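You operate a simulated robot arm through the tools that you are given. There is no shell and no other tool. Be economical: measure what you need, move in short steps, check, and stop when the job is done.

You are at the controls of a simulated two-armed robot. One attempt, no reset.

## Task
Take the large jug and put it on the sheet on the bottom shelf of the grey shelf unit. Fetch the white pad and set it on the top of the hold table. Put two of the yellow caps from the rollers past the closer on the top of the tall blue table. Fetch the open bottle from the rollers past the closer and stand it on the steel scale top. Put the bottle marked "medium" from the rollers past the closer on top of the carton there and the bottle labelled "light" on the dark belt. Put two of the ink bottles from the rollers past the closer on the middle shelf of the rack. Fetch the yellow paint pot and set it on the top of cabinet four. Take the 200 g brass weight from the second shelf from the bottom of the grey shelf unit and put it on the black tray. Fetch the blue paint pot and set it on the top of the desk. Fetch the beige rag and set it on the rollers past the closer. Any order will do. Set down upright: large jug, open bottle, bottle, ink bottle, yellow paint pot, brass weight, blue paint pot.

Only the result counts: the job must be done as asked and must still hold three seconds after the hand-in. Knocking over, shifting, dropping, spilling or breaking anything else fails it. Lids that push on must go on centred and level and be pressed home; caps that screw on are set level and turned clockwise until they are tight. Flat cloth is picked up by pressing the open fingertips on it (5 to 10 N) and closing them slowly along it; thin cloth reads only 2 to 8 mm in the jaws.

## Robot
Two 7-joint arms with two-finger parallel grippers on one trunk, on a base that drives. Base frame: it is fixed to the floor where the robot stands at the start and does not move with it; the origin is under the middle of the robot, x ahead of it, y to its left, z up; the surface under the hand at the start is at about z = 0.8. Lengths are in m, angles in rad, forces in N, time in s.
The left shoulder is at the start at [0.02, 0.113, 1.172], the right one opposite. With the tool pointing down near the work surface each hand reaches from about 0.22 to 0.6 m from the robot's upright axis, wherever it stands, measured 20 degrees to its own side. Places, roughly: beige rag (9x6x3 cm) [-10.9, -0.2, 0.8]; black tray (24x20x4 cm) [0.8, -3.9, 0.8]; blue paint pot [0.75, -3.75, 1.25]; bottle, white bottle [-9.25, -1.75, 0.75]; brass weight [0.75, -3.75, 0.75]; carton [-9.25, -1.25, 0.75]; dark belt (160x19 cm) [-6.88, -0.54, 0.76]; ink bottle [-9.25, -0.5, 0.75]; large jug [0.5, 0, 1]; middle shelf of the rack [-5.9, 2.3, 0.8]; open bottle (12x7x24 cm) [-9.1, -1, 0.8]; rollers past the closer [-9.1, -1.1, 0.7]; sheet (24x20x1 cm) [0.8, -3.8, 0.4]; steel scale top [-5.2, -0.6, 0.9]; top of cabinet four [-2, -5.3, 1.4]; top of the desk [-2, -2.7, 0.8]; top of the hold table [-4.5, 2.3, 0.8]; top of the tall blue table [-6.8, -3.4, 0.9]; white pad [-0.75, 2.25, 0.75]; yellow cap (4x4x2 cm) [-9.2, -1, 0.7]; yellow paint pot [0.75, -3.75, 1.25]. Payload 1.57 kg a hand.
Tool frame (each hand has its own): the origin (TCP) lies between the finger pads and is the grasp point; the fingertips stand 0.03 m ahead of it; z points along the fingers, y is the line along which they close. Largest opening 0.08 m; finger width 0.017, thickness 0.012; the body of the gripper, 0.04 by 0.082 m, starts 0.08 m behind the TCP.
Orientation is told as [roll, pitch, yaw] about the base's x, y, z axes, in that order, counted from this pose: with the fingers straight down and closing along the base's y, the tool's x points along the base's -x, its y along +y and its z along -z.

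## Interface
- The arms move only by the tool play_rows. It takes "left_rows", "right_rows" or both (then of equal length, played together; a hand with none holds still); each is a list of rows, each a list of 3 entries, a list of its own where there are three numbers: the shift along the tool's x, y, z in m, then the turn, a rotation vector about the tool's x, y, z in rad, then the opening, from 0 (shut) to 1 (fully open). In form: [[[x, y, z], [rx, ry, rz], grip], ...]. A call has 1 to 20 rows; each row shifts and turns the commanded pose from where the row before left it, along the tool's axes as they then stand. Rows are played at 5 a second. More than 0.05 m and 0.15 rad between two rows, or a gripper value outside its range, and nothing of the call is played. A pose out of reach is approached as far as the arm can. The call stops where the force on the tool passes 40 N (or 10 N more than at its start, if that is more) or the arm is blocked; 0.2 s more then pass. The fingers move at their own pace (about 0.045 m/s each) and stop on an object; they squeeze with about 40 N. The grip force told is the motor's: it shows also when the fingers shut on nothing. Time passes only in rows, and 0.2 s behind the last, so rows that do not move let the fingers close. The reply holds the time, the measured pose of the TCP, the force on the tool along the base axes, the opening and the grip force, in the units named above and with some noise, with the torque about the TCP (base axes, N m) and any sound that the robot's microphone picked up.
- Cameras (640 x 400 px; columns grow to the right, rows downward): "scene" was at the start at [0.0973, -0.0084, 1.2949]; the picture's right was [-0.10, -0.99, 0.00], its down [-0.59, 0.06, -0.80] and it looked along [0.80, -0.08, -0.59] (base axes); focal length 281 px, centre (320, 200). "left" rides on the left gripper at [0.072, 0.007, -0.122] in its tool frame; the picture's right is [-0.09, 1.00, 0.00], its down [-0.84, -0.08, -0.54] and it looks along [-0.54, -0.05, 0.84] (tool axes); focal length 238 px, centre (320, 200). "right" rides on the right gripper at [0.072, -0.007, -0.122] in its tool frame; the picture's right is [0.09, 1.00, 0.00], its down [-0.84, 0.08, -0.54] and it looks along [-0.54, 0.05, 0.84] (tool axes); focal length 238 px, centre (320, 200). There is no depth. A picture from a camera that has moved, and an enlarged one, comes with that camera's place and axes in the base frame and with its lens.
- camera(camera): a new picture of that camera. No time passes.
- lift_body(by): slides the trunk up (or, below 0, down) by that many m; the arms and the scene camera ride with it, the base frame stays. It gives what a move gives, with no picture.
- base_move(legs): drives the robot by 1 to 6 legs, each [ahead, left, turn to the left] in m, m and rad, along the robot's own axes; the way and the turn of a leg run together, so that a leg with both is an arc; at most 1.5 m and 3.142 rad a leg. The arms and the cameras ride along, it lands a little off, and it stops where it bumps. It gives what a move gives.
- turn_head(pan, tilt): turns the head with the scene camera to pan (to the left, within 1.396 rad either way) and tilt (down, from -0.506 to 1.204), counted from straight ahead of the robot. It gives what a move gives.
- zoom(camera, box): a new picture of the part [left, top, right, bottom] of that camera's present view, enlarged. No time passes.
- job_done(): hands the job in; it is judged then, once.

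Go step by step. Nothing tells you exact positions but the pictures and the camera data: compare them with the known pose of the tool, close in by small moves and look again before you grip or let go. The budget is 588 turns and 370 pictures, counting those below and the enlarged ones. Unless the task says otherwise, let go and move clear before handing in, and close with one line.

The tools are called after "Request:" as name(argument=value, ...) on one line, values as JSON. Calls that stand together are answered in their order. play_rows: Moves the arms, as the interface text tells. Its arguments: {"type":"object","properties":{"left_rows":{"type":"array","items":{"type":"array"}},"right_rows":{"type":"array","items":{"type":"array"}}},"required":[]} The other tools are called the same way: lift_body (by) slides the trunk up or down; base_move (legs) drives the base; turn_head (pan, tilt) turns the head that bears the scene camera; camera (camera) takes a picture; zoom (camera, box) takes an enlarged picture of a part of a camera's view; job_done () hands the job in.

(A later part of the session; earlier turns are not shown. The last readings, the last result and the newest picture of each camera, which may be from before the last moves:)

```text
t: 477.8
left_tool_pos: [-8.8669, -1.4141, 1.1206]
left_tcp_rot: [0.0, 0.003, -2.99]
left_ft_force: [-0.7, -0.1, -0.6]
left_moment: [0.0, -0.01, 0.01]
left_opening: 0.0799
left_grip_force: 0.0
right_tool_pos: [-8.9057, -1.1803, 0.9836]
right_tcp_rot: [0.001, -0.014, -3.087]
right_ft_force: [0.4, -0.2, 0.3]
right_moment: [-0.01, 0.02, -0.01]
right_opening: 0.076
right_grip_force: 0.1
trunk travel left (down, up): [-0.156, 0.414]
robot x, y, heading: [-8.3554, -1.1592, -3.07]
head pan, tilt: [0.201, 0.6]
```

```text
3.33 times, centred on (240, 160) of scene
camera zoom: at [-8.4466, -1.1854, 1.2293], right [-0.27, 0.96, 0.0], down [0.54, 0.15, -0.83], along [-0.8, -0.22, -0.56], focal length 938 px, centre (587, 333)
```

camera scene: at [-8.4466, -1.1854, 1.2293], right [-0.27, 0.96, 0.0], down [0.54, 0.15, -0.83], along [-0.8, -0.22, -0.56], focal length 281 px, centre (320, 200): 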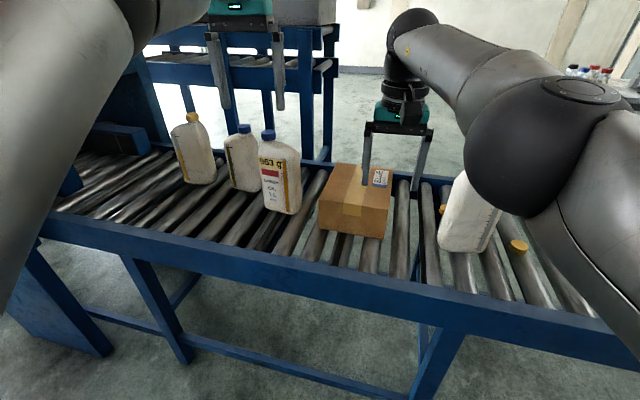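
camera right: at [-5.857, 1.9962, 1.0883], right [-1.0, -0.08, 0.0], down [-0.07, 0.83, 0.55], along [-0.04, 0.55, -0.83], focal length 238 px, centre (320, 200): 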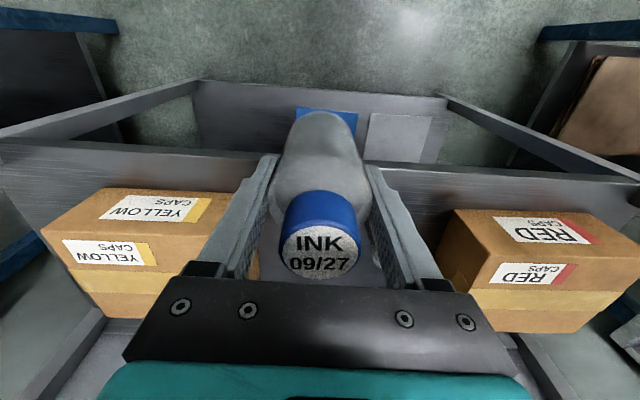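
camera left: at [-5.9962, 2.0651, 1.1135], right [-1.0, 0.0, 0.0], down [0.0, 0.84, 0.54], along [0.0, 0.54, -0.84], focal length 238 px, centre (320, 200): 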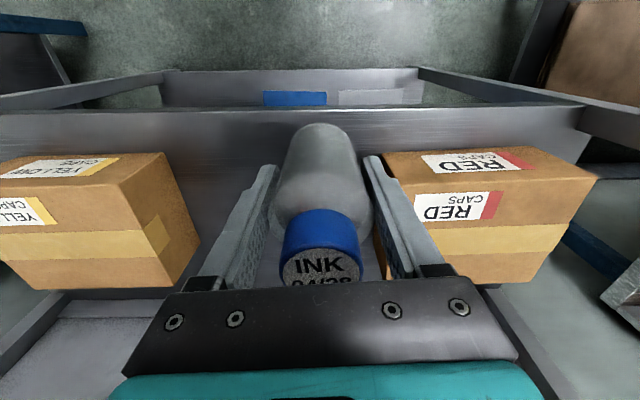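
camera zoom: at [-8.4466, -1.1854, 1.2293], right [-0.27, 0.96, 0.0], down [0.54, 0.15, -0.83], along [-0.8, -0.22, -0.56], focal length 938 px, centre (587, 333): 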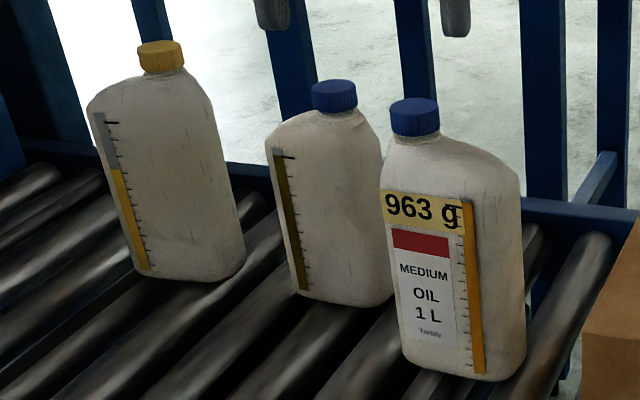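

The right one is "MEDIUM OIL"; the labels of the other two face away. I raise the right hand, move closer and view medium and the carton from the left wrist.

Request:
play_rows(right_rows=[[[0, 0, -0.04], [0, 0, 0], 1], [[0, 0, -0.04], [0, 0, 0], 1], [[0, 0, -0.04], [0, 0, 0], 1]])

Request:
base_move(legs=[[0.22, 0.03, -0.07]])

Request:
camera(camera="left")

Request:
camera(camera="scene")

```text
t: 478.6
left_tool_pos: [-8.8659, -1.4143, 1.1201]
left_tcp_rot: [-0.001, 0.003, -2.991]
left_ft_force: [-1.3, -0.1, -0.5]
left_moment: [0.01, 0.0, 0.0]
left_opening: 0.08
left_grip_force: 0.1
right_tool_pos: [-8.8799, -1.1692, 1.0948]
right_tcp_rot: [0.003, -0.014, -3.086]
right_ft_force: [0.5, -0.4, -0.4]
right_moment: [0.0, 0.01, 0.0]
right_opening: 0.0799
right_grip_force: 0.0
right hand out of reach, approached as far as the arm can: row 1, 2, 3
trunk travel left (down, up): [-0.156, 0.414]
robot x, y, heading: [-8.3514, -1.1596, -3.072]
head pan, tilt: [0.201, 0.6]
```

```text
t: 480.3
left_tool_pos: [-9.1035, -1.4173, 1.1196]
left_tcp_rot: [0.002, 0.003, -3.055]
left_ft_force: [-0.2, -0.1, -1.4]
left_moment: [0.0, 0.0, 0.02]
left_opening: 0.0798
left_grip_force: 0.1
right_tool_pos: [-9.0999, -1.1742, 1.0938]
right_tcp_rot: [0.002, -0.014, 3.133]
right_ft_force: [0.4, 0.2, -0.9]
right_moment: [0.0, 0.01, -0.02]
right_opening: 0.08
right_grip_force: 0.1
trunk travel left (down, up): [-0.156, 0.414]
robot x, y, heading: [-8.5688, -1.2006, -3.139]
head pan, tilt: [0.201, 0.6]
```

```text
186 pictures are left
camera left: at [-9.0303, -1.4189, 1.2415], right [-0.01, -1.0, 0.0], down [-0.84, 0.0, 0.54], along [-0.54, 0.0, -0.84], focal length 238 px, centre (320, 200)
```

left: 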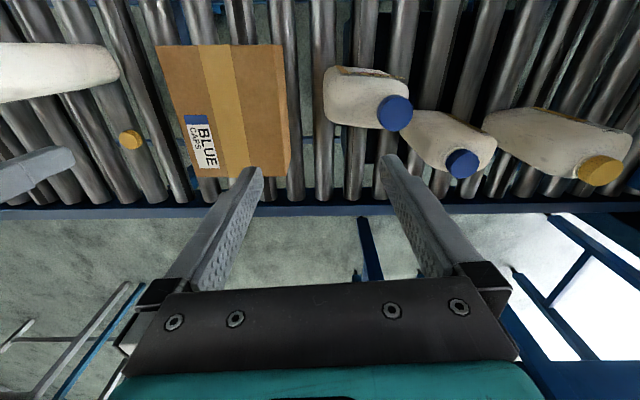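

```text
185 pictures are left
camera scene: at [-8.6692, -1.2172, 1.2292], right [-0.2, 0.98, 0.0], down [0.55, 0.12, -0.82], along [-0.81, -0.17, -0.57], focal length 281 px, centre (320, 200)
```

scene: 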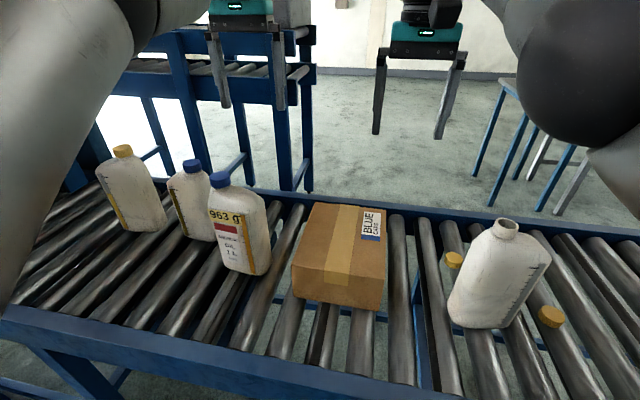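

The medium bottle's thickness axis points about −28°, and the carton top is centred near (−9.126, −1.28) at z≈0.855. I move the right hand away and turn the left hand to straddle medium's thickness.

Request:
play_rows(left_rows=[[[0, 0, 0], [0, 0, -0.143], 1], [[0, 0, 0], [0, 0, -0.143], 1], [[0, 0, 0], [0, 0, -0.143], 1], [[0, 0, 0], [0, 0, -0.143], 1], [[0, 0, 0], [0, 0, -0.143], 1], [[0, 0, 0], [0, 0, -0.143], 1], [[0, 0, 0], [0, 0, -0.143], 1]], right_rows=[[[0, -0.04, 0], [0, 0, 0], 1], [[0, -0.04, 0], [0, 0, 0], 1], [[0, -0.04, 0], [0, 0, 0], 1], [[0, -0.04, 0], [0, 0, 0], 1], [[0, -0.04, 0], [0, 0, 0], 1], [[0, 0, 0], [0, 0, 0], 1], [[0, 0, 0], [0, 0, 0], 1]])

Request:
camera(camera="left")

```text
t: 481.9
left_tool_pos: [-9.1031, -1.418, 1.122]
left_tcp_rot: [0.001, 0.0, -2.05]
left_ft_force: [0.7, 0.0, -0.4]
left_moment: [-0.02, 0.01, -0.02]
left_opening: 0.0798
left_grip_force: 0.1
right_tool_pos: [-9.0955, -0.9741, 1.0954]
right_tcp_rot: [0.001, -0.014, 3.13]
right_ft_force: [0.0, 0.6, -0.8]
right_moment: [0.0, -0.01, 0.0]
right_opening: 0.0801
right_grip_force: 0.1
trunk travel left (down, up): [-0.156, 0.414]
robot x, y, heading: [-8.573, -1.1995, -3.137]
head pan, tilt: [0.201, 0.6]
```

```text
184 pictures are left
camera left: at [-9.0629, -1.3567, 1.2422], right [0.84, -0.54, 0.0], down [-0.46, -0.71, 0.54], along [-0.29, -0.46, -0.84], focal length 238 px, centre (320, 200)
```

left: 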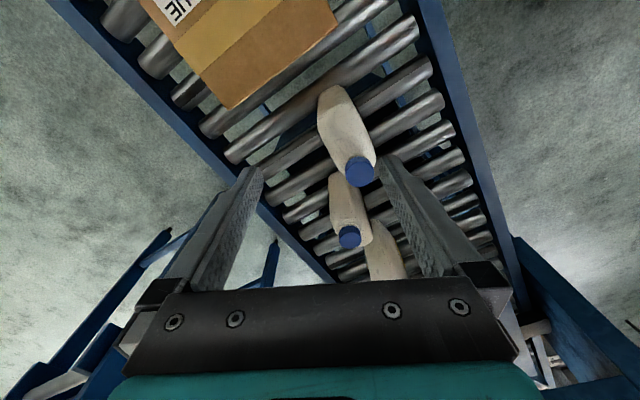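

I check the bottle's orientation once more from the side.

Request:
zoom(camera="scene", box=[180, 160, 290, 290])

```text
3.08 times, centred on (235, 225) of scene
camera zoom: at [-8.6686, -1.2171, 1.2293], right [-0.2, 0.98, 0.0], down [0.55, 0.12, -0.83], along [-0.81, -0.17, -0.56], focal length 866 px, centre (582, 123)
```

zoom: 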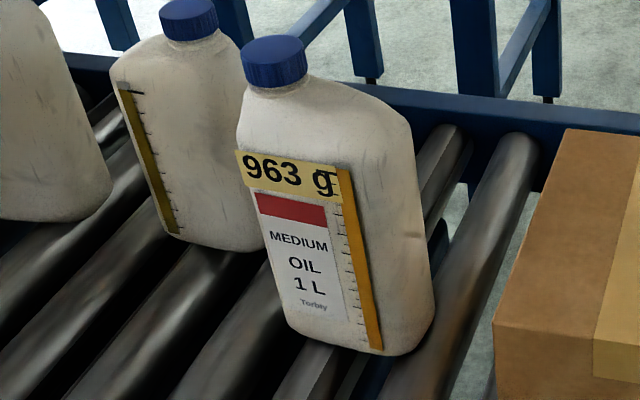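

The wide axis is at about 77°, the centre about (−9.082, −1.47). I refine the yaw, move over and descend partway.

Request:
play_rows(left_rows=[[[0, 0, 0], [0, 0, -0.125], 1], [[0, 0, 0], [0, 0, -0.125], 1], [[-0.023, 0.016, 0], [0, 0, 0], 1], [[-0.023, 0.016, 0.0], [0, 0, 0], 1], [[0, 0, 0.04], [0, 0, 0], 1], [[0, 0, 0.03], [0, 0, 0], 1]])

Request:
camera(camera="left")

Request:
zoom(camera="scene", box=[150, 70, 310, 290])

```text
t: 483.3
left_tool_pos: [-9.1157, -1.4785, 1.061]
left_tcp_rot: [0.006, 0.002, -1.804]
left_ft_force: [-0.1, -0.4, -0.4]
left_moment: [0.02, 0.01, -0.01]
left_opening: 0.08
left_grip_force: 0.2
left hand out of reach, approached as far as the arm can: row 3, 4, 5, 6
right_tool_pos: [-9.0973, -0.9762, 1.0945]
right_tcp_rot: [0.001, -0.015, 3.136]
right_ft_force: [-0.1, 0.1, 0.6]
right_moment: [0.01, 0.05, -0.03]
right_opening: 0.0797
right_grip_force: 0.0
trunk travel left (down, up): [-0.156, 0.414]
robot x, y, heading: [-8.5725, -1.1983, -3.139]
head pan, tilt: [0.201, 0.6]
```

```text
182 pictures are left
camera left: at [-9.0939, -1.4092, 1.1812], right [0.95, -0.32, 0.0], down [-0.27, -0.8, 0.54], along [-0.17, -0.51, -0.84], focal length 238 px, centre (320, 200)
```

left: 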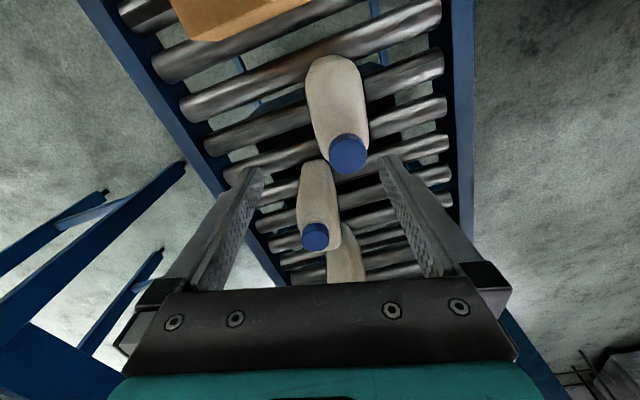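

```text
1.82 times, centred on (230, 180) of scene
camera zoom: at [-8.6689, -1.2172, 1.2293], right [-0.2, 0.98, 0.0], down [0.55, 0.12, -0.82], along [-0.81, -0.17, -0.57], focal length 512 px, centre (484, 236)
```

zoom: 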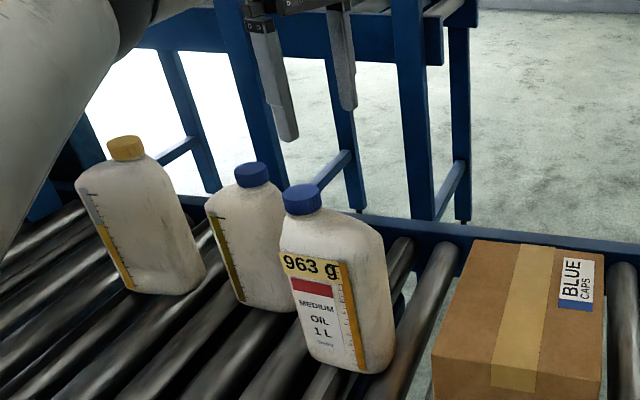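

The yaw looks right; I need 2 cm in +x, which the base can give by backing slightly. Then I descend.

Request:
base_move(legs=[[-0.021, 0.006, 0]])

Request:
play_rows(left_rows=[[[0, 0, 0.04], [0, 0, 0], 1], [[0, 0, 0.03], [0, 0, 0], 1]])

Request:
camera(camera="left")

```text
t: 484.1
left_tool_pos: [-9.0942, -1.4828, 1.0603]
left_tcp_rot: [0.003, 0.002, -1.805]
left_ft_force: [0.2, -0.5, -0.2]
left_moment: [-0.01, 0.05, 0.03]
left_opening: 0.0801
left_grip_force: 0.0
right_tool_pos: [-9.0737, -0.9808, 1.0965]
right_tcp_rot: [0.001, -0.014, 3.135]
right_ft_force: [1.0, 1.1, 0.7]
right_moment: [0.04, 0.02, 0.0]
right_opening: 0.0798
right_grip_force: 0.0
trunk travel left (down, up): [-0.156, 0.414]
robot x, y, heading: [-8.5556, -1.2051, -3.137]
head pan, tilt: [0.201, 0.6]
```

```text
t: 484.7
left_tool_pos: [-9.1118, -1.4881, 0.9957]
left_tcp_rot: [0.007, 0.004, -1.804]
left_ft_force: [0.0, 0.3, 0.1]
left_moment: [0.0, 0.0, 0.02]
left_opening: 0.0804
left_grip_force: 0.1
left hand out of reach, approached as far as the arm can: row 1, 2
right_tool_pos: [-9.0755, -0.9813, 1.0958]
right_tcp_rot: [0.002, -0.013, 3.134]
right_ft_force: [-0.1, 0.8, 0.1]
right_moment: [-0.03, 0.02, -0.03]
right_opening: 0.0799
right_grip_force: 0.0
trunk travel left (down, up): [-0.156, 0.414]
robot x, y, heading: [-8.5519, -1.2043, -3.136]
head pan, tilt: [0.201, 0.6]
```

```text
180 pictures are left
camera left: at [-9.0882, -1.4192, 1.1166], right [0.95, -0.32, 0.01], down [-0.27, -0.8, 0.54], along [-0.17, -0.51, -0.84], focal length 238 px, centre (320, 200)
```

left: 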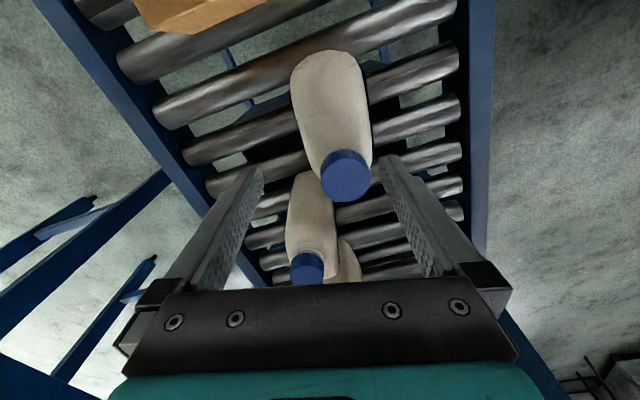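

The arm is cramped because the shoulder is low for this height. I raise the trunk 18 cm and lower the hand by that instead.

Request:
lift_body(by=0.18)

Request:
play_rows(left_rows=[[[0.0, 0.017, 0.04], [0, 0, 0], 1], [[0, 0.0, 0.05], [0, 0, 0], 1], [[0, 0.0, 0.05], [0, 0, 0], 1], [[0, 0.0, 0.04], [0, 0, 0], 1]])

Request:
camera(camera="left")

```text
t: 486.7
left_tool_pos: [-9.1114, -1.4886, 1.1757]
left_tcp_rot: [0.009, 0.004, -1.805]
left_ft_force: [0.4, 0.2, -0.2]
left_moment: [-0.02, -0.02, 0.02]
left_opening: 0.08
left_grip_force: 0.0
right_tool_pos: [-9.0749, -0.9807, 1.2758]
right_tcp_rot: [0.001, -0.014, 3.134]
right_ft_force: [-0.7, 0.6, -0.1]
right_moment: [0.02, -0.04, -0.02]
right_opening: 0.0801
right_grip_force: 0.1
trunk travel left (down, up): [-0.336, 0.234]
robot x, y, heading: [-8.5509, -1.2058, -3.139]
head pan, tilt: [0.201, 0.6]
```

```text
t: 487.7
left_tool_pos: [-9.1162, -1.4979, 0.9996]
left_tcp_rot: [0.006, 0.001, -1.805]
left_ft_force: [-0.6, 0.0, -0.7]
left_moment: [0.01, 0.0, 0.0]
left_opening: 0.08
left_grip_force: 0.0
left hand out of reach, approached as far as the arm can: row 1, 2
right_tool_pos: [-9.0749, -0.9803, 1.275]
right_tcp_rot: [0.001, -0.015, 3.135]
right_ft_force: [-1.0, -0.4, 0.2]
right_moment: [-0.02, -0.03, 0.0]
right_opening: 0.0798
right_grip_force: 0.0
trunk travel left (down, up): [-0.336, 0.234]
robot x, y, heading: [-8.55, -1.201, -3.139]
head pan, tilt: [0.201, 0.6]
```

```text
179 pictures are left
camera left: at [-9.093, -1.4293, 1.1197], right [0.95, -0.32, 0.01], down [-0.27, -0.8, 0.54], along [-0.17, -0.51, -0.84], focal length 238 px, centre (320, 200)
```

left: 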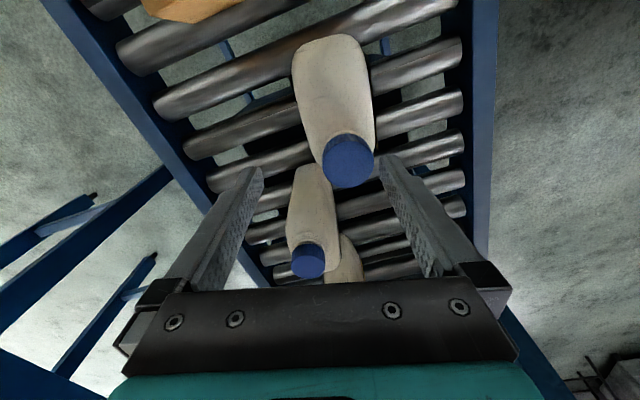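

I shift 1.8 cm across and 3.3 cm along the bottle to its centre, and look.

Request:
play_rows(left_rows=[[[0.017, 0.009, 0], [0, 0, 0], 1], [[0.016, 0.009, 0], [0, 0, 0], 1], [[0, 0, 0.03], [0, 0, 0], 1]])

Request:
camera(camera="left")

Request:
zoom(camera="scene", box=[150, 110, 310, 330])

```text
t: 488.5
left_tool_pos: [-9.0903, -1.4695, 0.9682]
left_tcp_rot: [0.008, 0.004, -1.805]
left_ft_force: [0.5, -0.1, 0.2]
left_moment: [0.01, -0.02, -0.01]
left_opening: 0.0795
left_grip_force: 0.1
right_tool_pos: [-9.0744, -0.9814, 1.2745]
right_tcp_rot: [0.001, -0.015, 3.136]
right_ft_force: [-0.1, 0.0, 0.0]
right_moment: [0.02, 0.0, 0.02]
right_opening: 0.08
right_grip_force: 0.2
trunk travel left (down, up): [-0.336, 0.234]
robot x, y, heading: [-8.5488, -1.1987, -3.138]
head pan, tilt: [0.201, 0.6]
```

```text
178 pictures are left
camera left: at [-9.0667, -1.4013, 1.0891], right [0.95, -0.32, 0.01], down [-0.27, -0.8, 0.54], along [-0.17, -0.51, -0.84], focal length 238 px, centre (320, 200)
```

left: 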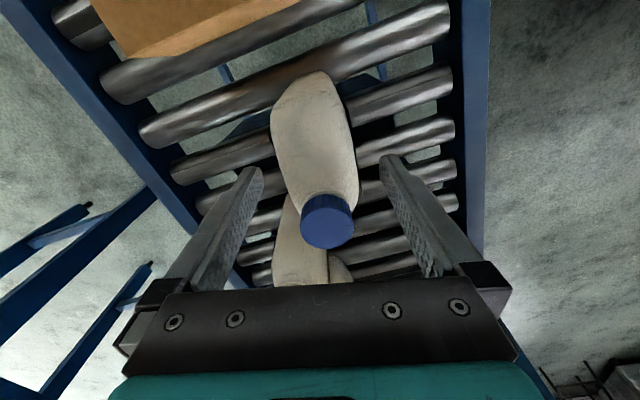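

```text
1.82 times, centred on (230, 220) of scene
camera zoom: at [-8.6481, -1.223, 1.4093], right [-0.2, 0.98, 0.0], down [0.55, 0.12, -0.82], along [-0.81, -0.17, -0.57], focal length 512 px, centre (484, 164)
```

zoom: 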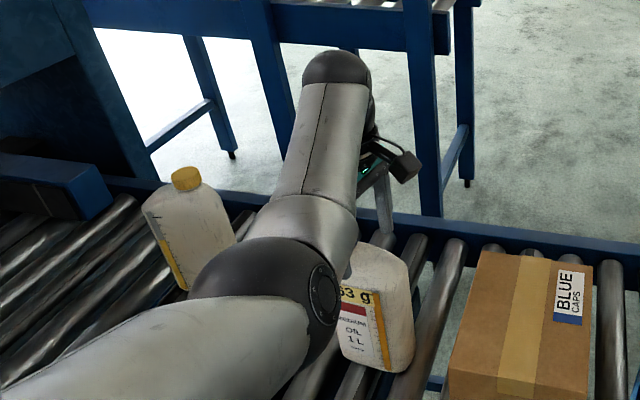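

The bottle is between the fingers, 4 mm off centre. I correct and descend to grip height.

Request:
play_rows(left_rows=[[[0, -0.004, 0.02], [0, 0, 0], 1], [[0, 0, 0.02], [0, 0, 0], 1], [[0, 0, 0.014], [0, 0, 0], 1]])

Request:
camera(camera="left")

```text
t: 489.3
left_tool_pos: [-9.0957, -1.4673, 0.9152]
left_tcp_rot: [0.007, 0.005, -1.802]
left_ft_force: [-0.1, -0.7, 0.6]
left_moment: [0.0, -0.02, 0.01]
left_opening: 0.08
left_grip_force: 0.1
right_tool_pos: [-9.0745, -0.9805, 1.2759]
right_tcp_rot: [0.002, -0.015, 3.133]
right_ft_force: [0.2, 0.3, -0.7]
right_moment: [0.02, -0.02, 0.02]
right_opening: 0.0799
right_grip_force: 0.1
trunk travel left (down, up): [-0.336, 0.234]
robot x, y, heading: [-8.5515, -1.2065, -3.132]
head pan, tilt: [0.201, 0.6]
```

```text
176 pictures are left
camera left: at [-9.0728, -1.3986, 1.0364], right [0.95, -0.32, 0.01], down [-0.27, -0.8, 0.54], along [-0.17, -0.51, -0.84], focal length 238 px, centre (320, 200)
```

left: 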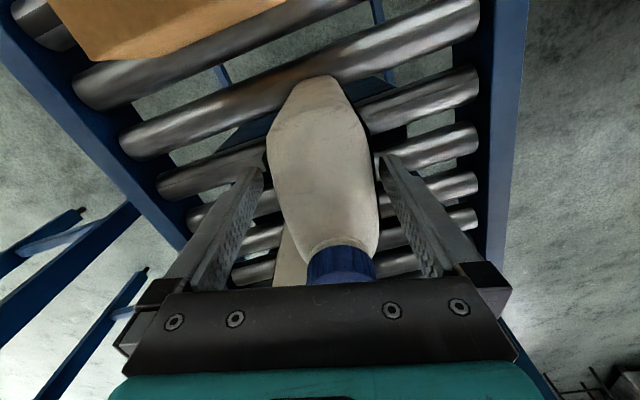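

The fingers straddle it properly. I close gently and test-lift.

Request:
play_rows(left_rows=[[[0, 0, 0], [0, 0, 0], 0.9], [[0, 0, 0], [0, 0, 0], 0.8], [[0, 0, 0], [0, 0, 0], 0.5], [[0, 0, 0], [0, 0, 0], 0], [[0, 0, 0], [0, 0, 0], 0], [[0, 0, -0.01], [0, 0, 0], 0], [[0, 0, -0.02], [0, 0, 0], 0]])

Request:
camera(camera="left")

Request:
zoom(camera="scene", box=[150, 110, 410, 330])

```text
t: 490.9
left_tool_pos: [-9.0949, -1.466, 0.9431]
left_tcp_rot: [0.008, 0.006, -1.805]
left_ft_force: [0.2, 1.4, -10.4]
left_moment: [0.11, -0.01, 0.0]
left_opening: 0.0641
left_grip_force: 40.1
right_tool_pos: [-9.0745, -0.9808, 1.2749]
right_tcp_rot: [0.001, -0.013, 3.134]
right_ft_force: [0.4, 0.0, 0.3]
right_moment: [0.01, 0.0, -0.01]
right_opening: 0.0798
right_grip_force: 0.1
trunk travel left (down, up): [-0.336, 0.234]
robot x, y, heading: [-8.554, -1.2019, -3.138]
head pan, tilt: [0.201, 0.6]
```

```text
175 pictures are left
camera left: at [-9.0723, -1.3978, 1.0649], right [0.95, -0.32, 0.01], down [-0.28, -0.8, 0.54], along [-0.16, -0.51, -0.84], focal length 238 px, centre (320, 200)
```

left: 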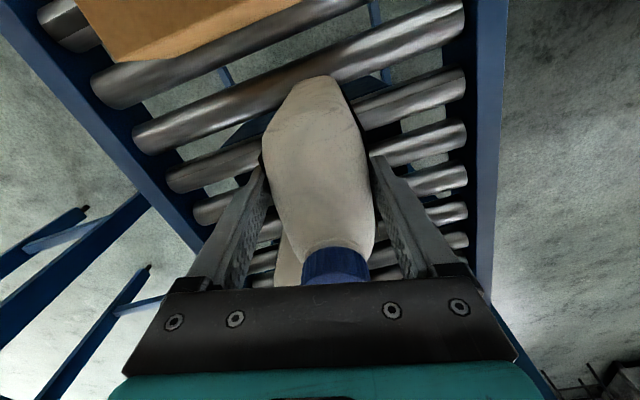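

```text
1.82 times, centred on (280, 220) of scene
camera zoom: at [-8.6486, -1.2231, 1.4092], right [-0.2, 0.98, 0.0], down [0.55, 0.12, -0.82], along [-0.81, -0.17, -0.57], focal length 512 px, centre (393, 164)
```

zoom: 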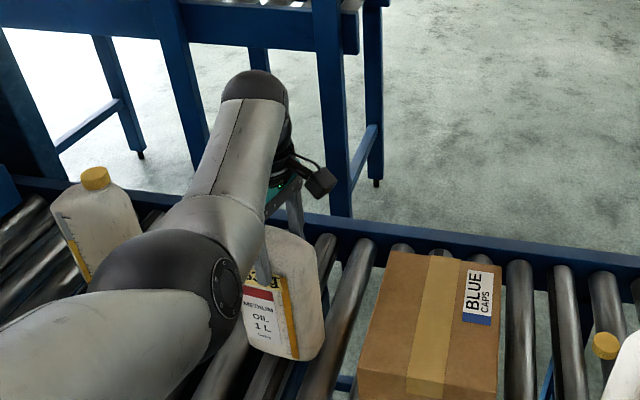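

Held securely (~1 kg). I raise it with the trunk and slide it over the carton.

Request:
lift_body(by=0.14)

Request:
base_move(legs=[[0.03, -0.186, 0]])

Request:
camera(camera="left")

Request:
camera(camera="scene")

```text
t: 492.5
left_tool_pos: [-9.0953, -1.4668, 1.0837]
left_tcp_rot: [0.008, 0.003, -1.806]
left_ft_force: [-0.2, 0.9, -9.4]
left_moment: [0.08, -0.02, -0.02]
left_opening: 0.0641
left_grip_force: 40.1
right_tool_pos: [-9.0748, -0.9807, 1.4153]
right_tcp_rot: [0.001, -0.013, 3.133]
right_ft_force: [-0.6, -0.1, 0.1]
right_moment: [0.03, 0.01, 0.01]
right_opening: 0.0798
right_grip_force: 0.1
trunk travel left (down, up): [-0.476, 0.094]
robot x, y, heading: [-8.5511, -1.2025, -3.133]
head pan, tilt: [0.201, 0.6]
```

```text
t: 494.1
left_tool_pos: [-9.126, -1.281, 1.0847]
left_tcp_rot: [0.009, 0.003, -1.806]
left_ft_force: [0.4, 0.4, -9.7]
left_moment: [0.14, -0.01, -0.01]
left_opening: 0.0637
left_grip_force: 40.3
right_tool_pos: [-9.1069, -0.7953, 1.4157]
right_tcp_rot: [0.001, -0.014, 3.132]
right_ft_force: [0.0, 0.4, -0.6]
right_moment: [-0.04, 0.01, 0.0]
right_opening: 0.0798
right_grip_force: 0.1
trunk travel left (down, up): [-0.476, 0.094]
robot x, y, heading: [-8.5839, -1.0198, -3.14]
head pan, tilt: [0.201, 0.6]
```

```text
173 pictures are left
camera left: at [-9.1041, -1.2127, 1.2053], right [0.95, -0.32, 0.01], down [-0.27, -0.8, 0.54], along [-0.17, -0.51, -0.84], focal length 238 px, centre (320, 200)
```

left: 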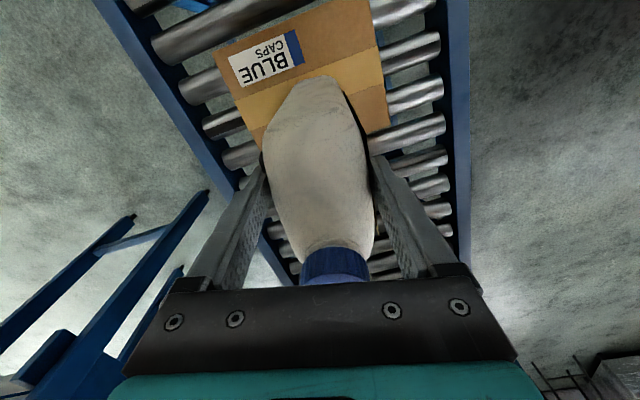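

```text
172 pictures are left
camera scene: at [-8.6801, -1.038, 1.5492], right [-0.2, 0.98, 0.0], down [0.55, 0.12, -0.82], along [-0.81, -0.17, -0.57], focal length 281 px, centre (320, 200)
```

scene: 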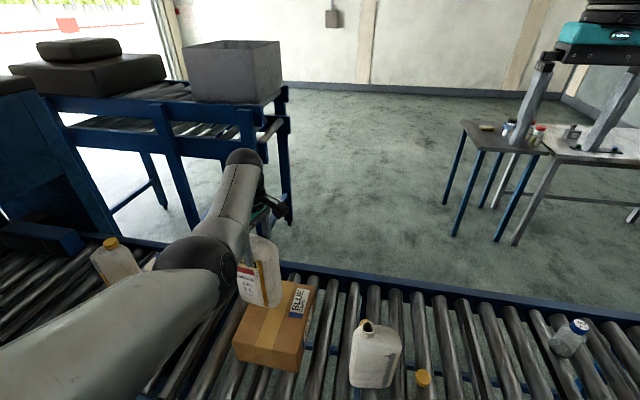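

I refine: the carton centre is nearer (−9.12, −1.255). I shift 2.5 cm north and lower slowly.

Request:
base_move(legs=[[-0.005, -0.025, 0]])

Request:
lift_body(by=-0.04)

Request:
lift_body(by=-0.007)

```text
t: 494.9
left_tool_pos: [-9.1211, -1.2573, 1.0832]
left_tcp_rot: [0.011, 0.004, -1.805]
left_ft_force: [0.2, -0.5, -8.3]
left_moment: [0.08, -0.01, 0.0]
left_opening: 0.0639
left_grip_force: 40.1
right_tool_pos: [-9.1009, -0.7713, 1.4152]
right_tcp_rot: [0.001, -0.014, 3.135]
right_ft_force: [0.0, -0.1, 0.1]
right_moment: [-0.02, -0.01, 0.01]
right_opening: 0.0801
right_grip_force: 0.0
trunk travel left (down, up): [-0.476, 0.094]
robot x, y, heading: [-8.5755, -0.9943, -3.134]
head pan, tilt: [0.201, 0.6]
```

```text
t: 495.7
left_tool_pos: [-9.122, -1.2575, 1.0435]
left_tcp_rot: [0.008, 0.003, -1.806]
left_ft_force: [-0.3, -0.5, -9.5]
left_moment: [0.09, -0.01, -0.02]
left_opening: 0.0636
left_grip_force: 40.4
right_tool_pos: [-9.101, -0.7716, 1.3738]
right_tcp_rot: [0.002, -0.014, 3.135]
right_ft_force: [-0.1, 0.0, 1.0]
right_moment: [0.03, -0.01, 0.0]
right_opening: 0.08
right_grip_force: 0.1
trunk travel left (down, up): [-0.436, 0.134]
robot x, y, heading: [-8.5783, -0.9971, -3.135]
head pan, tilt: [0.201, 0.6]
```

```text
t: 496.3
left_tool_pos: [-9.1215, -1.2568, 1.0362]
left_tcp_rot: [0.01, 0.004, -1.806]
left_ft_force: [-0.3, 0.6, -9.5]
left_moment: [0.1, -0.03, -0.03]
left_opening: 0.0633
left_grip_force: 40.1
right_tool_pos: [-9.1011, -0.7719, 1.3671]
right_tcp_rot: [0.001, -0.015, 3.134]
right_ft_force: [0.1, 0.3, 0.7]
right_moment: [-0.02, 0.03, -0.01]
right_opening: 0.0801
right_grip_force: 0.0
trunk travel left (down, up): [-0.429, 0.141]
robot x, y, heading: [-8.5769, -0.9961, -3.135]
head pan, tilt: [0.201, 0.6]
```

Request:
camera(camera="scene")

Request:
lift_body(by=-0.006)

Request:
lift_body(by=-0.005)

```text
171 pictures are left
camera scene: at [-8.6749, -1.0135, 1.5022], right [-0.2, 0.98, 0.0], down [0.55, 0.12, -0.82], along [-0.81, -0.17, -0.57], focal length 281 px, centre (320, 200)
```

scene: 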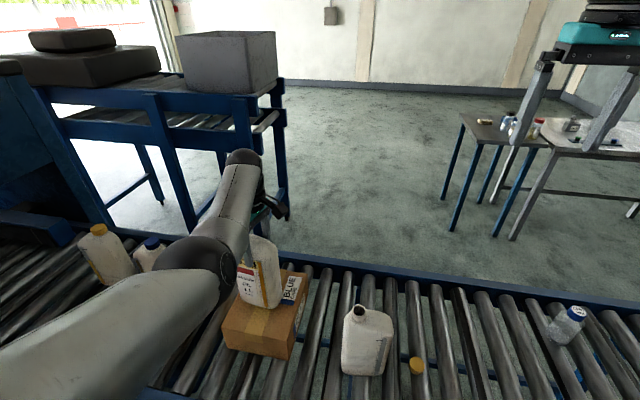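

```text
t: 496.8
left_tool_pos: [-9.1207, -1.2564, 1.0303]
left_tcp_rot: [0.011, 0.003, -1.805]
left_ft_force: [-0.7, 0.4, -9.0]
left_moment: [0.12, -0.03, 0.02]
left_opening: 0.0636
left_grip_force: 40.2
right_tool_pos: [-9.1015, -0.7712, 1.3624]
right_tcp_rot: [0.002, -0.013, 3.134]
right_ft_force: [1.0, -0.1, -0.1]
right_moment: [0.0, 0.0, 0.01]
right_opening: 0.08
right_grip_force: 0.0
trunk travel left (down, up): [-0.423, 0.147]
robot x, y, heading: [-8.5755, -0.996, -3.136]
head pan, tilt: [0.201, 0.6]
```

```text
t: 497.4
left_tool_pos: [-9.1207, -1.258, 1.0263]
left_tcp_rot: [0.01, 0.003, -1.806]
left_ft_force: [0.0, 0.4, -8.4]
left_moment: [0.13, -0.04, -0.02]
left_opening: 0.0637
left_grip_force: 39.6
right_tool_pos: [-9.1015, -0.7706, 1.3572]
right_tcp_rot: [0.001, -0.014, 3.135]
right_ft_force: [0.2, -0.1, -0.3]
right_moment: [0.0, 0.04, 0.0]
right_opening: 0.0802
right_grip_force: 0.1
trunk travel left (down, up): [-0.418, 0.152]
robot x, y, heading: [-8.581, -0.9948, -3.143]
head pan, tilt: [0.201, 0.6]
```

The bottle base is over the carton. I keep lowering.

Request:
lift_body(by=-0.005)

Request:
lift_body(by=-0.004)

```text
t: 497.9
left_tool_pos: [-9.1218, -1.2572, 1.0203]
left_tcp_rot: [0.011, 0.002, -1.804]
left_ft_force: [0.3, 0.2, -9.3]
left_moment: [0.12, -0.01, -0.03]
left_opening: 0.0637
left_grip_force: 40.2
right_tool_pos: [-9.1023, -0.7705, 1.3527]
right_tcp_rot: [0.002, -0.014, 3.135]
right_ft_force: [-0.9, -0.2, 0.3]
right_moment: [-0.01, 0.0, -0.01]
right_opening: 0.0798
right_grip_force: 0.0
trunk travel left (down, up): [-0.413, 0.157]
robot x, y, heading: [-8.5755, -0.9987, -3.138]
head pan, tilt: [0.201, 0.6]
```

```text
t: 498.4
left_tool_pos: [-9.1222, -1.2576, 1.0162]
left_tcp_rot: [0.01, 0.003, -1.806]
left_ft_force: [0.0, -1.0, -9.3]
left_moment: [0.13, -0.04, 0.04]
left_opening: 0.0634
left_grip_force: 40.1
right_tool_pos: [-9.1012, -0.7716, 1.3484]
right_tcp_rot: [-0.001, -0.014, 3.134]
right_ft_force: [-0.3, -0.6, -0.1]
right_moment: [-0.01, 0.0, -0.05]
right_opening: 0.08
right_grip_force: 0.1
trunk travel left (down, up): [-0.409, 0.161]
robot x, y, heading: [-8.5813, -0.9955, -3.142]
head pan, tilt: [0.201, 0.6]
```

Request:
lift_body(by=-0.006)

Request:
lift_body(by=-0.005)

Request:
zoom(camera="scene", box=[190, 210, 350, 360])

```text
t: 499.0
left_tool_pos: [-9.1217, -1.2568, 1.0164]
left_tcp_rot: [0.004, -0.001, -1.803]
left_ft_force: [7.5, 1.3, 17.3]
left_moment: [-0.12, -0.7, 0.18]
left_opening: 0.0637
left_grip_force: 39.6
right_tool_pos: [-9.0981, -0.7697, 1.3433]
right_tcp_rot: [0.002, -0.015, 3.135]
right_ft_force: [-0.5, 1.3, -0.6]
right_moment: [0.0, 0.01, 0.0]
right_opening: 0.08
right_grip_force: 0.0
trunk travel left (down, up): [-0.403, 0.167]
robot x, y, heading: [-8.5776, -0.9968, -3.134]
head pan, tilt: [0.201, 0.6]
```

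```text
t: 499.5
left_tool_pos: [-9.1201, -1.2569, 1.0136]
left_tcp_rot: [-0.004, -0.002, -1.801]
left_ft_force: [6.8, -1.1, 38.1]
left_moment: [-0.08, -0.6, 0.37]
left_opening: 0.0628
left_grip_force: 39.7
right_tool_pos: [-9.0971, -0.77, 1.3387]
right_tcp_rot: [0.004, -0.017, 3.133]
right_ft_force: [0.2, 0.6, 0.0]
right_moment: [-0.01, -0.03, 0.0]
right_opening: 0.0799
right_grip_force: 0.1
trunk travel left (down, up): [-0.398, 0.172]
robot x, y, heading: [-8.5791, -0.9935, -3.136]
head pan, tilt: [0.201, 0.6]
```

```text
2.67 times, centred on (270, 285) of scene
camera zoom: at [-8.6698, -1.0115, 1.4719], right [-0.2, 0.98, 0.0], down [0.55, 0.11, -0.83], along [-0.81, -0.17, -0.56], focal length 750 px, centre (453, -27)
```

zoom: 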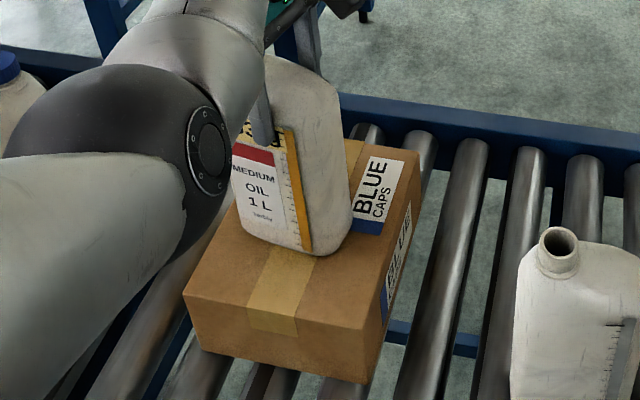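

It stands on the carton. I take the load off, release and lift.

Request:
lift_body(by=0.006)

Request:
play_rows(left_rows=[[[0, 0, 0], [0, 0, 0], 0.85], [[0, 0, 0], [0, 0, 0], 1], [[0, 0, 0], [0, 0, 0], 1]])

Request:
lift_body(by=0.15)

Request:
camera(camera="left")

```text
t: 500.1
left_tool_pos: [-9.1211, -1.2573, 1.0128]
left_tcp_rot: [0.003, 0.001, -1.804]
left_ft_force: [-1.9, -4.4, 14.5]
left_moment: [-0.35, 0.76, 0.18]
left_opening: 0.0628
left_grip_force: 39.5
right_tool_pos: [-9.0988, -0.7704, 1.3427]
right_tcp_rot: [0.002, -0.018, 3.135]
right_ft_force: [0.2, -0.4, -0.3]
right_moment: [0.02, 0.02, 0.03]
right_opening: 0.0799
right_grip_force: 0.1
trunk travel left (down, up): [-0.404, 0.166]
robot x, y, heading: [-8.5788, -0.9954, -3.133]
head pan, tilt: [0.201, 0.6]
```

```text
t: 500.9
left_tool_pos: [-9.1203, -1.2561, 1.0121]
left_tcp_rot: [0.012, 0.004, -1.806]
left_ft_force: [0.5, -0.3, -0.1]
left_moment: [0.0, -0.01, -0.02]
left_opening: 0.08
left_grip_force: 0.1
right_tool_pos: [-9.1017, -0.7708, 1.3431]
right_tcp_rot: [0.004, -0.014, 3.133]
right_ft_force: [0.2, 0.6, 0.1]
right_moment: [0.02, -0.03, -0.02]
right_opening: 0.0801
right_grip_force: 0.1
trunk travel left (down, up): [-0.404, 0.166]
robot x, y, heading: [-8.5773, -0.9977, -3.137]
head pan, tilt: [0.201, 0.6]
```

```text
t: 502.6
left_tool_pos: [-9.1222, -1.2555, 1.163]
left_tcp_rot: [0.008, 0.003, -1.805]
left_ft_force: [-0.2, 0.0, -0.1]
left_moment: [-0.03, 0.01, 0.03]
left_opening: 0.0801
left_grip_force: 0.1
right_tool_pos: [-9.1005, -0.7699, 1.4921]
right_tcp_rot: [0.002, -0.014, 3.135]
right_ft_force: [0.3, 0.2, 0.0]
right_moment: [-0.02, -0.01, -0.01]
right_opening: 0.0798
right_grip_force: 0.2
trunk travel left (down, up): [-0.554, 0.016]
robot x, y, heading: [-8.5761, -0.9936, -3.135]
head pan, tilt: [0.201, 0.6]
```

```text
169 pictures are left
camera left: at [-9.0984, -1.1882, 1.2831], right [0.95, -0.32, 0.01], down [-0.27, -0.8, 0.54], along [-0.17, -0.51, -0.84], focal length 238 px, centre (320, 200)
```

left: 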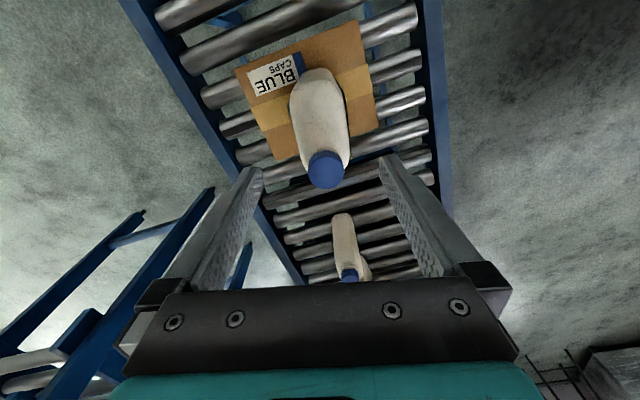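

Medium is on the carton. Next I take two yellow caps, one per hand. I straighten the left hand, slide north, and lower the trunk partway.

Request:
play_rows(left_rows=[[[0, 0, -0.04], [0, 0, 0.15], 1], [[0, 0, -0.04], [0, 0, 0.15], 1], [[0, 0, -0.04], [0, 0, 0.15], 1], [[0, 0, 0], [0, 0, 0.15], 1], [[0, 0, 0], [0, 0, 0.15], 1], [[0, 0, 0], [0, 0, 0.15], 1], [[0, 0, 0], [0, 0, 0.15], 1], [[0, 0, 0], [0, 0, 0.15], 1], [[0, 0, 0], [0, 0, 0.13], 1]])

Request:
base_move(legs=[[0, -0.36, 0]])

Request:
lift_body(by=-0.25)

Request:
turn_head(pan=0.0, tilt=0.8)

Request:
camera(camera="scene")

```text
t: 504.6
left_tool_pos: [-9.122, -1.2568, 1.2812]
left_tcp_rot: [0.0, 0.01, -3.136]
left_ft_force: [-0.3, 0.0, -0.5]
left_moment: [0.02, -0.01, -0.01]
left_opening: 0.0799
left_grip_force: 0.0
right_tool_pos: [-9.0999, -0.7711, 1.4926]
right_tcp_rot: [0.002, -0.013, 3.135]
right_ft_force: [1.3, -0.3, -0.8]
right_moment: [-0.01, 0.01, -0.01]
right_opening: 0.0797
right_grip_force: 0.0
trunk travel left (down, up): [-0.554, 0.016]
robot x, y, heading: [-8.5768, -0.9951, -3.136]
head pan, tilt: [0.201, 0.6]
```

```text
t: 507.0
left_tool_pos: [-9.1244, -0.8884, 1.2817]
left_tcp_rot: [0.0, 0.011, -3.137]
left_ft_force: [0.5, 0.5, -0.2]
left_moment: [-0.03, -0.05, 0.03]
left_opening: 0.0799
left_grip_force: 0.1
right_tool_pos: [-9.1008, -0.4028, 1.4928]
right_tcp_rot: [0.002, -0.013, 3.132]
right_ft_force: [-0.1, 0.8, -0.1]
right_moment: [0.01, 0.03, -0.01]
right_opening: 0.0798
right_grip_force: 0.0
trunk travel left (down, up): [-0.554, 0.016]
robot x, y, heading: [-8.5781, -0.6322, -3.137]
head pan, tilt: [0.201, 0.6]
```

```text
t: 509.6
left_tool_pos: [-9.1239, -0.888, 1.0326]
left_tcp_rot: [0.001, 0.01, -3.136]
left_ft_force: [0.3, 0.1, 0.1]
left_moment: [0.01, -0.01, 0.01]
left_opening: 0.0798
left_grip_force: 0.1
right_tool_pos: [-9.1012, -0.4025, 1.2435]
right_tcp_rot: [0.003, -0.012, 3.134]
right_ft_force: [0.5, 0.0, 0.7]
right_moment: [0.0, 0.01, -0.02]
right_opening: 0.0802
right_grip_force: 0.1
trunk travel left (down, up): [-0.304, 0.266]
robot x, y, heading: [-8.5785, -0.6312, -3.144]
head pan, tilt: [0.201, 0.6]
```

```text
t: 510.3
left_tool_pos: [-9.1237, -0.888, 1.0324]
left_tcp_rot: [0.0, 0.013, -3.137]
left_ft_force: [-0.5, -0.2, -0.7]
left_moment: [-0.01, 0.01, 0.0]
left_opening: 0.0798
left_grip_force: 0.0
right_tool_pos: [-9.102, -0.4019, 1.2434]
right_tcp_rot: [0.002, -0.016, 3.133]
right_ft_force: [0.2, -0.5, 0.8]
right_moment: [0.01, 0.01, -0.01]
right_opening: 0.0798
right_grip_force: 0.1
trunk travel left (down, up): [-0.304, 0.266]
robot x, y, heading: [-8.5821, -0.6271, -3.137]
head pan, tilt: [0.0, 0.799]
```

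```text
168 pictures are left
camera scene: at [-8.6695, -0.6278, 1.3605], right [0.0, 1.0, 0.0], down [0.72, 0.0, -0.7], along [-0.7, 0.0, -0.72], focal length 281 px, centre (320, 200)
```

scene: 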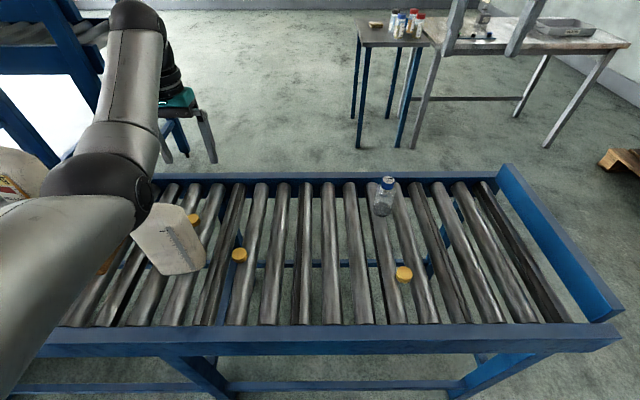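

Caps at about (−9.008, −0.43) and (−9.058, −0.826). I bring the right hand over the first and lower it halfway.

Request:
play_rows(right_rows=[[[0.03, 0.01, 0.02], [0, 0, 0], 1], [[0.03, 0.01, 0.02], [0, 0, 0], 1], [[0.03, 0.008, 0.02], [0, 0, 0], 1], [[0, 0, 0.05], [0, 0, 0], 0.75], [[0, 0, 0.05], [0, 0, 0], 0.75], [[0, 0, 0.05], [0, 0, 0], 0.75], [[0, 0, 0.05], [0, 0, 0], 0.75], [[0, 0, 0.05], [0, 0, 0], 0.75]], left_rows=[[[0.03, -0.02, 0], [0, 0, 0], 1], [[0.03, -0.02, 0], [0, 0, 0], 1], [[0, -0.02, 0.0], [0, 0, 0], 1], [[0, 0, 0.03], [0, 0, 0], 0.75], [[0, 0, 0.04], [0, 0, 0], 0.75], [[0, 0, 0.04], [0, 0, 0], 0.75], [[0, 0, 0.0], [0, 0, 0], 0.75], [[0, 0, 0.0], [0, 0, 0], 0.75]])

Request:
camera(camera="right")

Request:
camera(camera="left")

```text
t: 512.1
left_tool_pos: [-9.1224, -0.8682, 0.9201]
left_tcp_rot: [0.0, 0.011, -3.136]
left_ft_force: [0.1, -0.4, 0.3]
left_moment: [0.0, -0.02, -0.01]
left_opening: 0.0599
left_grip_force: 0.1
left hand out of reach, approached as far as the arm can: row 1, 2
right_tool_pos: [-9.0165, -0.4332, 0.9335]
right_tcp_rot: [0.001, -0.016, 3.133]
right_ft_force: [-0.8, -0.2, -0.7]
right_moment: [-0.03, -0.01, 0.03]
right_opening: 0.0598
right_grip_force: 0.1
trunk travel left (down, up): [-0.304, 0.266]
robot x, y, heading: [-8.5765, -0.6282, -3.141]
head pan, tilt: [0.0, 0.799]
```

```text
167 pictures are left
camera right: at [-8.9419, -0.4244, 1.0538], right [0.08, -1.0, 0.0], down [-0.83, -0.07, 0.55], along [-0.55, -0.05, -0.83], focal length 238 px, centre (320, 200)
```

right: 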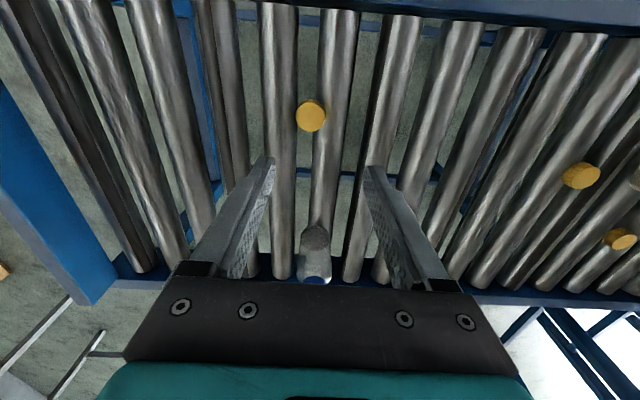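

```text
166 pictures are left
camera left: at [-9.0506, -0.8752, 1.0428], right [-0.09, -1.0, 0.0], down [-0.84, 0.07, 0.53], along [-0.53, 0.05, -0.85], focal length 238 px, centre (320, 200)
```

left: 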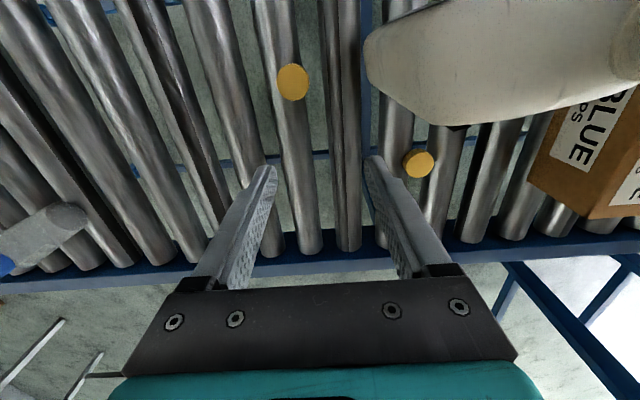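

I centre both hands: right by 1.4 cm, left by 4.6 cm back and 2.5 cm right, and lower.

Request:
play_rows(right_rows=[[[0, -0.0136, 0.02], [0, 0, 0], 0.75], [[0, 0, 0.05], [0, 0, 0], 0.75], [[0, 0, 0.03], [0, 0, 0], 0.75], [[0, 0, 0.0], [0, 0, 0], 0.75]], left_rows=[[[0, -0.025, 0.03], [0, 0, 0], 0.75], [[0.02, 0, 0.03], [0, 0, 0], 0.75], [[0.02, 0, 0.0], [0, 0, 0], 0.75], [[0.006, 0, 0.0], [0, 0, 0], 0.75]])

Request:
camera(camera="right")

Request:
camera(camera="left")

```text
t: 513.1
left_tool_pos: [-9.075, -0.8439, 0.8649]
left_tcp_rot: [0.0, 0.008, -3.136]
left_ft_force: [0.0, 0.1, 0.7]
left_moment: [0.0, -0.01, -0.01]
left_opening: 0.0602
left_grip_force: 0.0
right_tool_pos: [-9.0166, -0.4209, 0.8326]
right_tcp_rot: [0.002, -0.015, 3.134]
right_ft_force: [-0.3, 0.4, 0.3]
right_moment: [0.01, -0.04, 0.01]
right_opening: 0.0601
right_grip_force: 0.1
trunk travel left (down, up): [-0.304, 0.266]
robot x, y, heading: [-8.5828, -0.628, -3.136]
head pan, tilt: [0.0, 0.799]
```

```text
165 pictures are left
camera right: at [-8.9423, -0.4126, 0.9524], right [0.08, -1.0, 0.0], down [-0.83, -0.07, 0.55], along [-0.55, -0.05, -0.83], focal length 238 px, centre (320, 200)
```

right: 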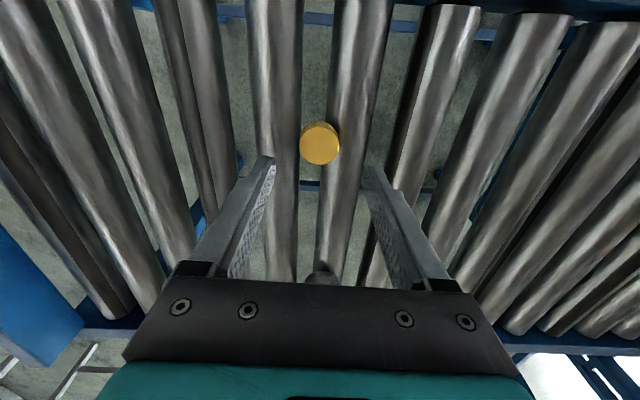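

```text
164 pictures are left
camera left: at [-9.0029, -0.8499, 0.9865], right [-0.09, -1.0, 0.0], down [-0.84, 0.07, 0.53], along [-0.53, 0.05, -0.85], focal length 238 px, centre (320, 200)
```

left: 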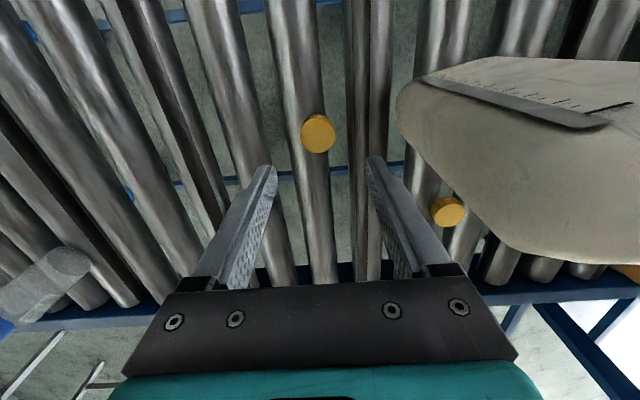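

Both are centred. I lower the right hand slowly around the cap.

Request:
play_rows(right_rows=[[[0.004, 0.0, 0.03], [0, 0, 0], 0.75], [[0, 0, 0.015], [0, 0, 0], 0.75], [[0, 0, 0.006], [0, 0, 0], 0.75]])

Request:
camera(camera="right")

```text
t: 513.9
left_tool_pos: [-9.0753, -0.8442, 0.8637]
left_tcp_rot: [0.0, 0.01, -3.137]
left_ft_force: [0.3, 0.5, -0.2]
left_moment: [0.02, 0.01, 0.01]
left_opening: 0.0601
left_grip_force: 0.0
right_tool_pos: [-9.0145, -0.4193, 0.7812]
right_tcp_rot: [0.001, -0.014, 3.133]
right_ft_force: [-0.1, 0.5, 0.2]
right_moment: [-0.04, 0.0, 0.01]
right_opening: 0.06
right_grip_force: 0.2
trunk travel left (down, up): [-0.304, 0.266]
robot x, y, heading: [-8.5787, -0.6291, -3.141]
head pan, tilt: [0.0, 0.799]
```

```text
163 pictures are left
camera right: at [-8.9399, -0.4123, 0.9008], right [0.08, -1.0, 0.0], down [-0.83, -0.07, 0.55], along [-0.55, -0.05, -0.83], focal length 238 px, centre (320, 200)
```

right: 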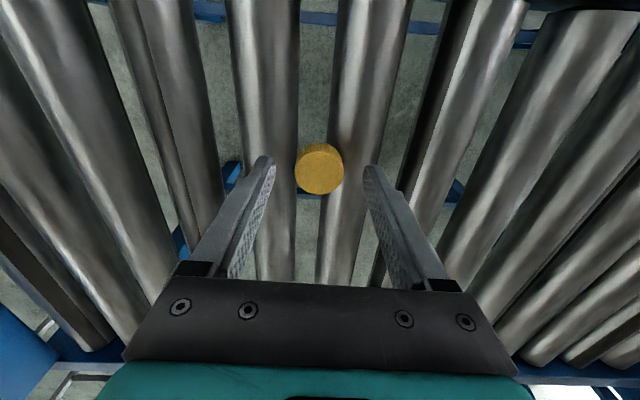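

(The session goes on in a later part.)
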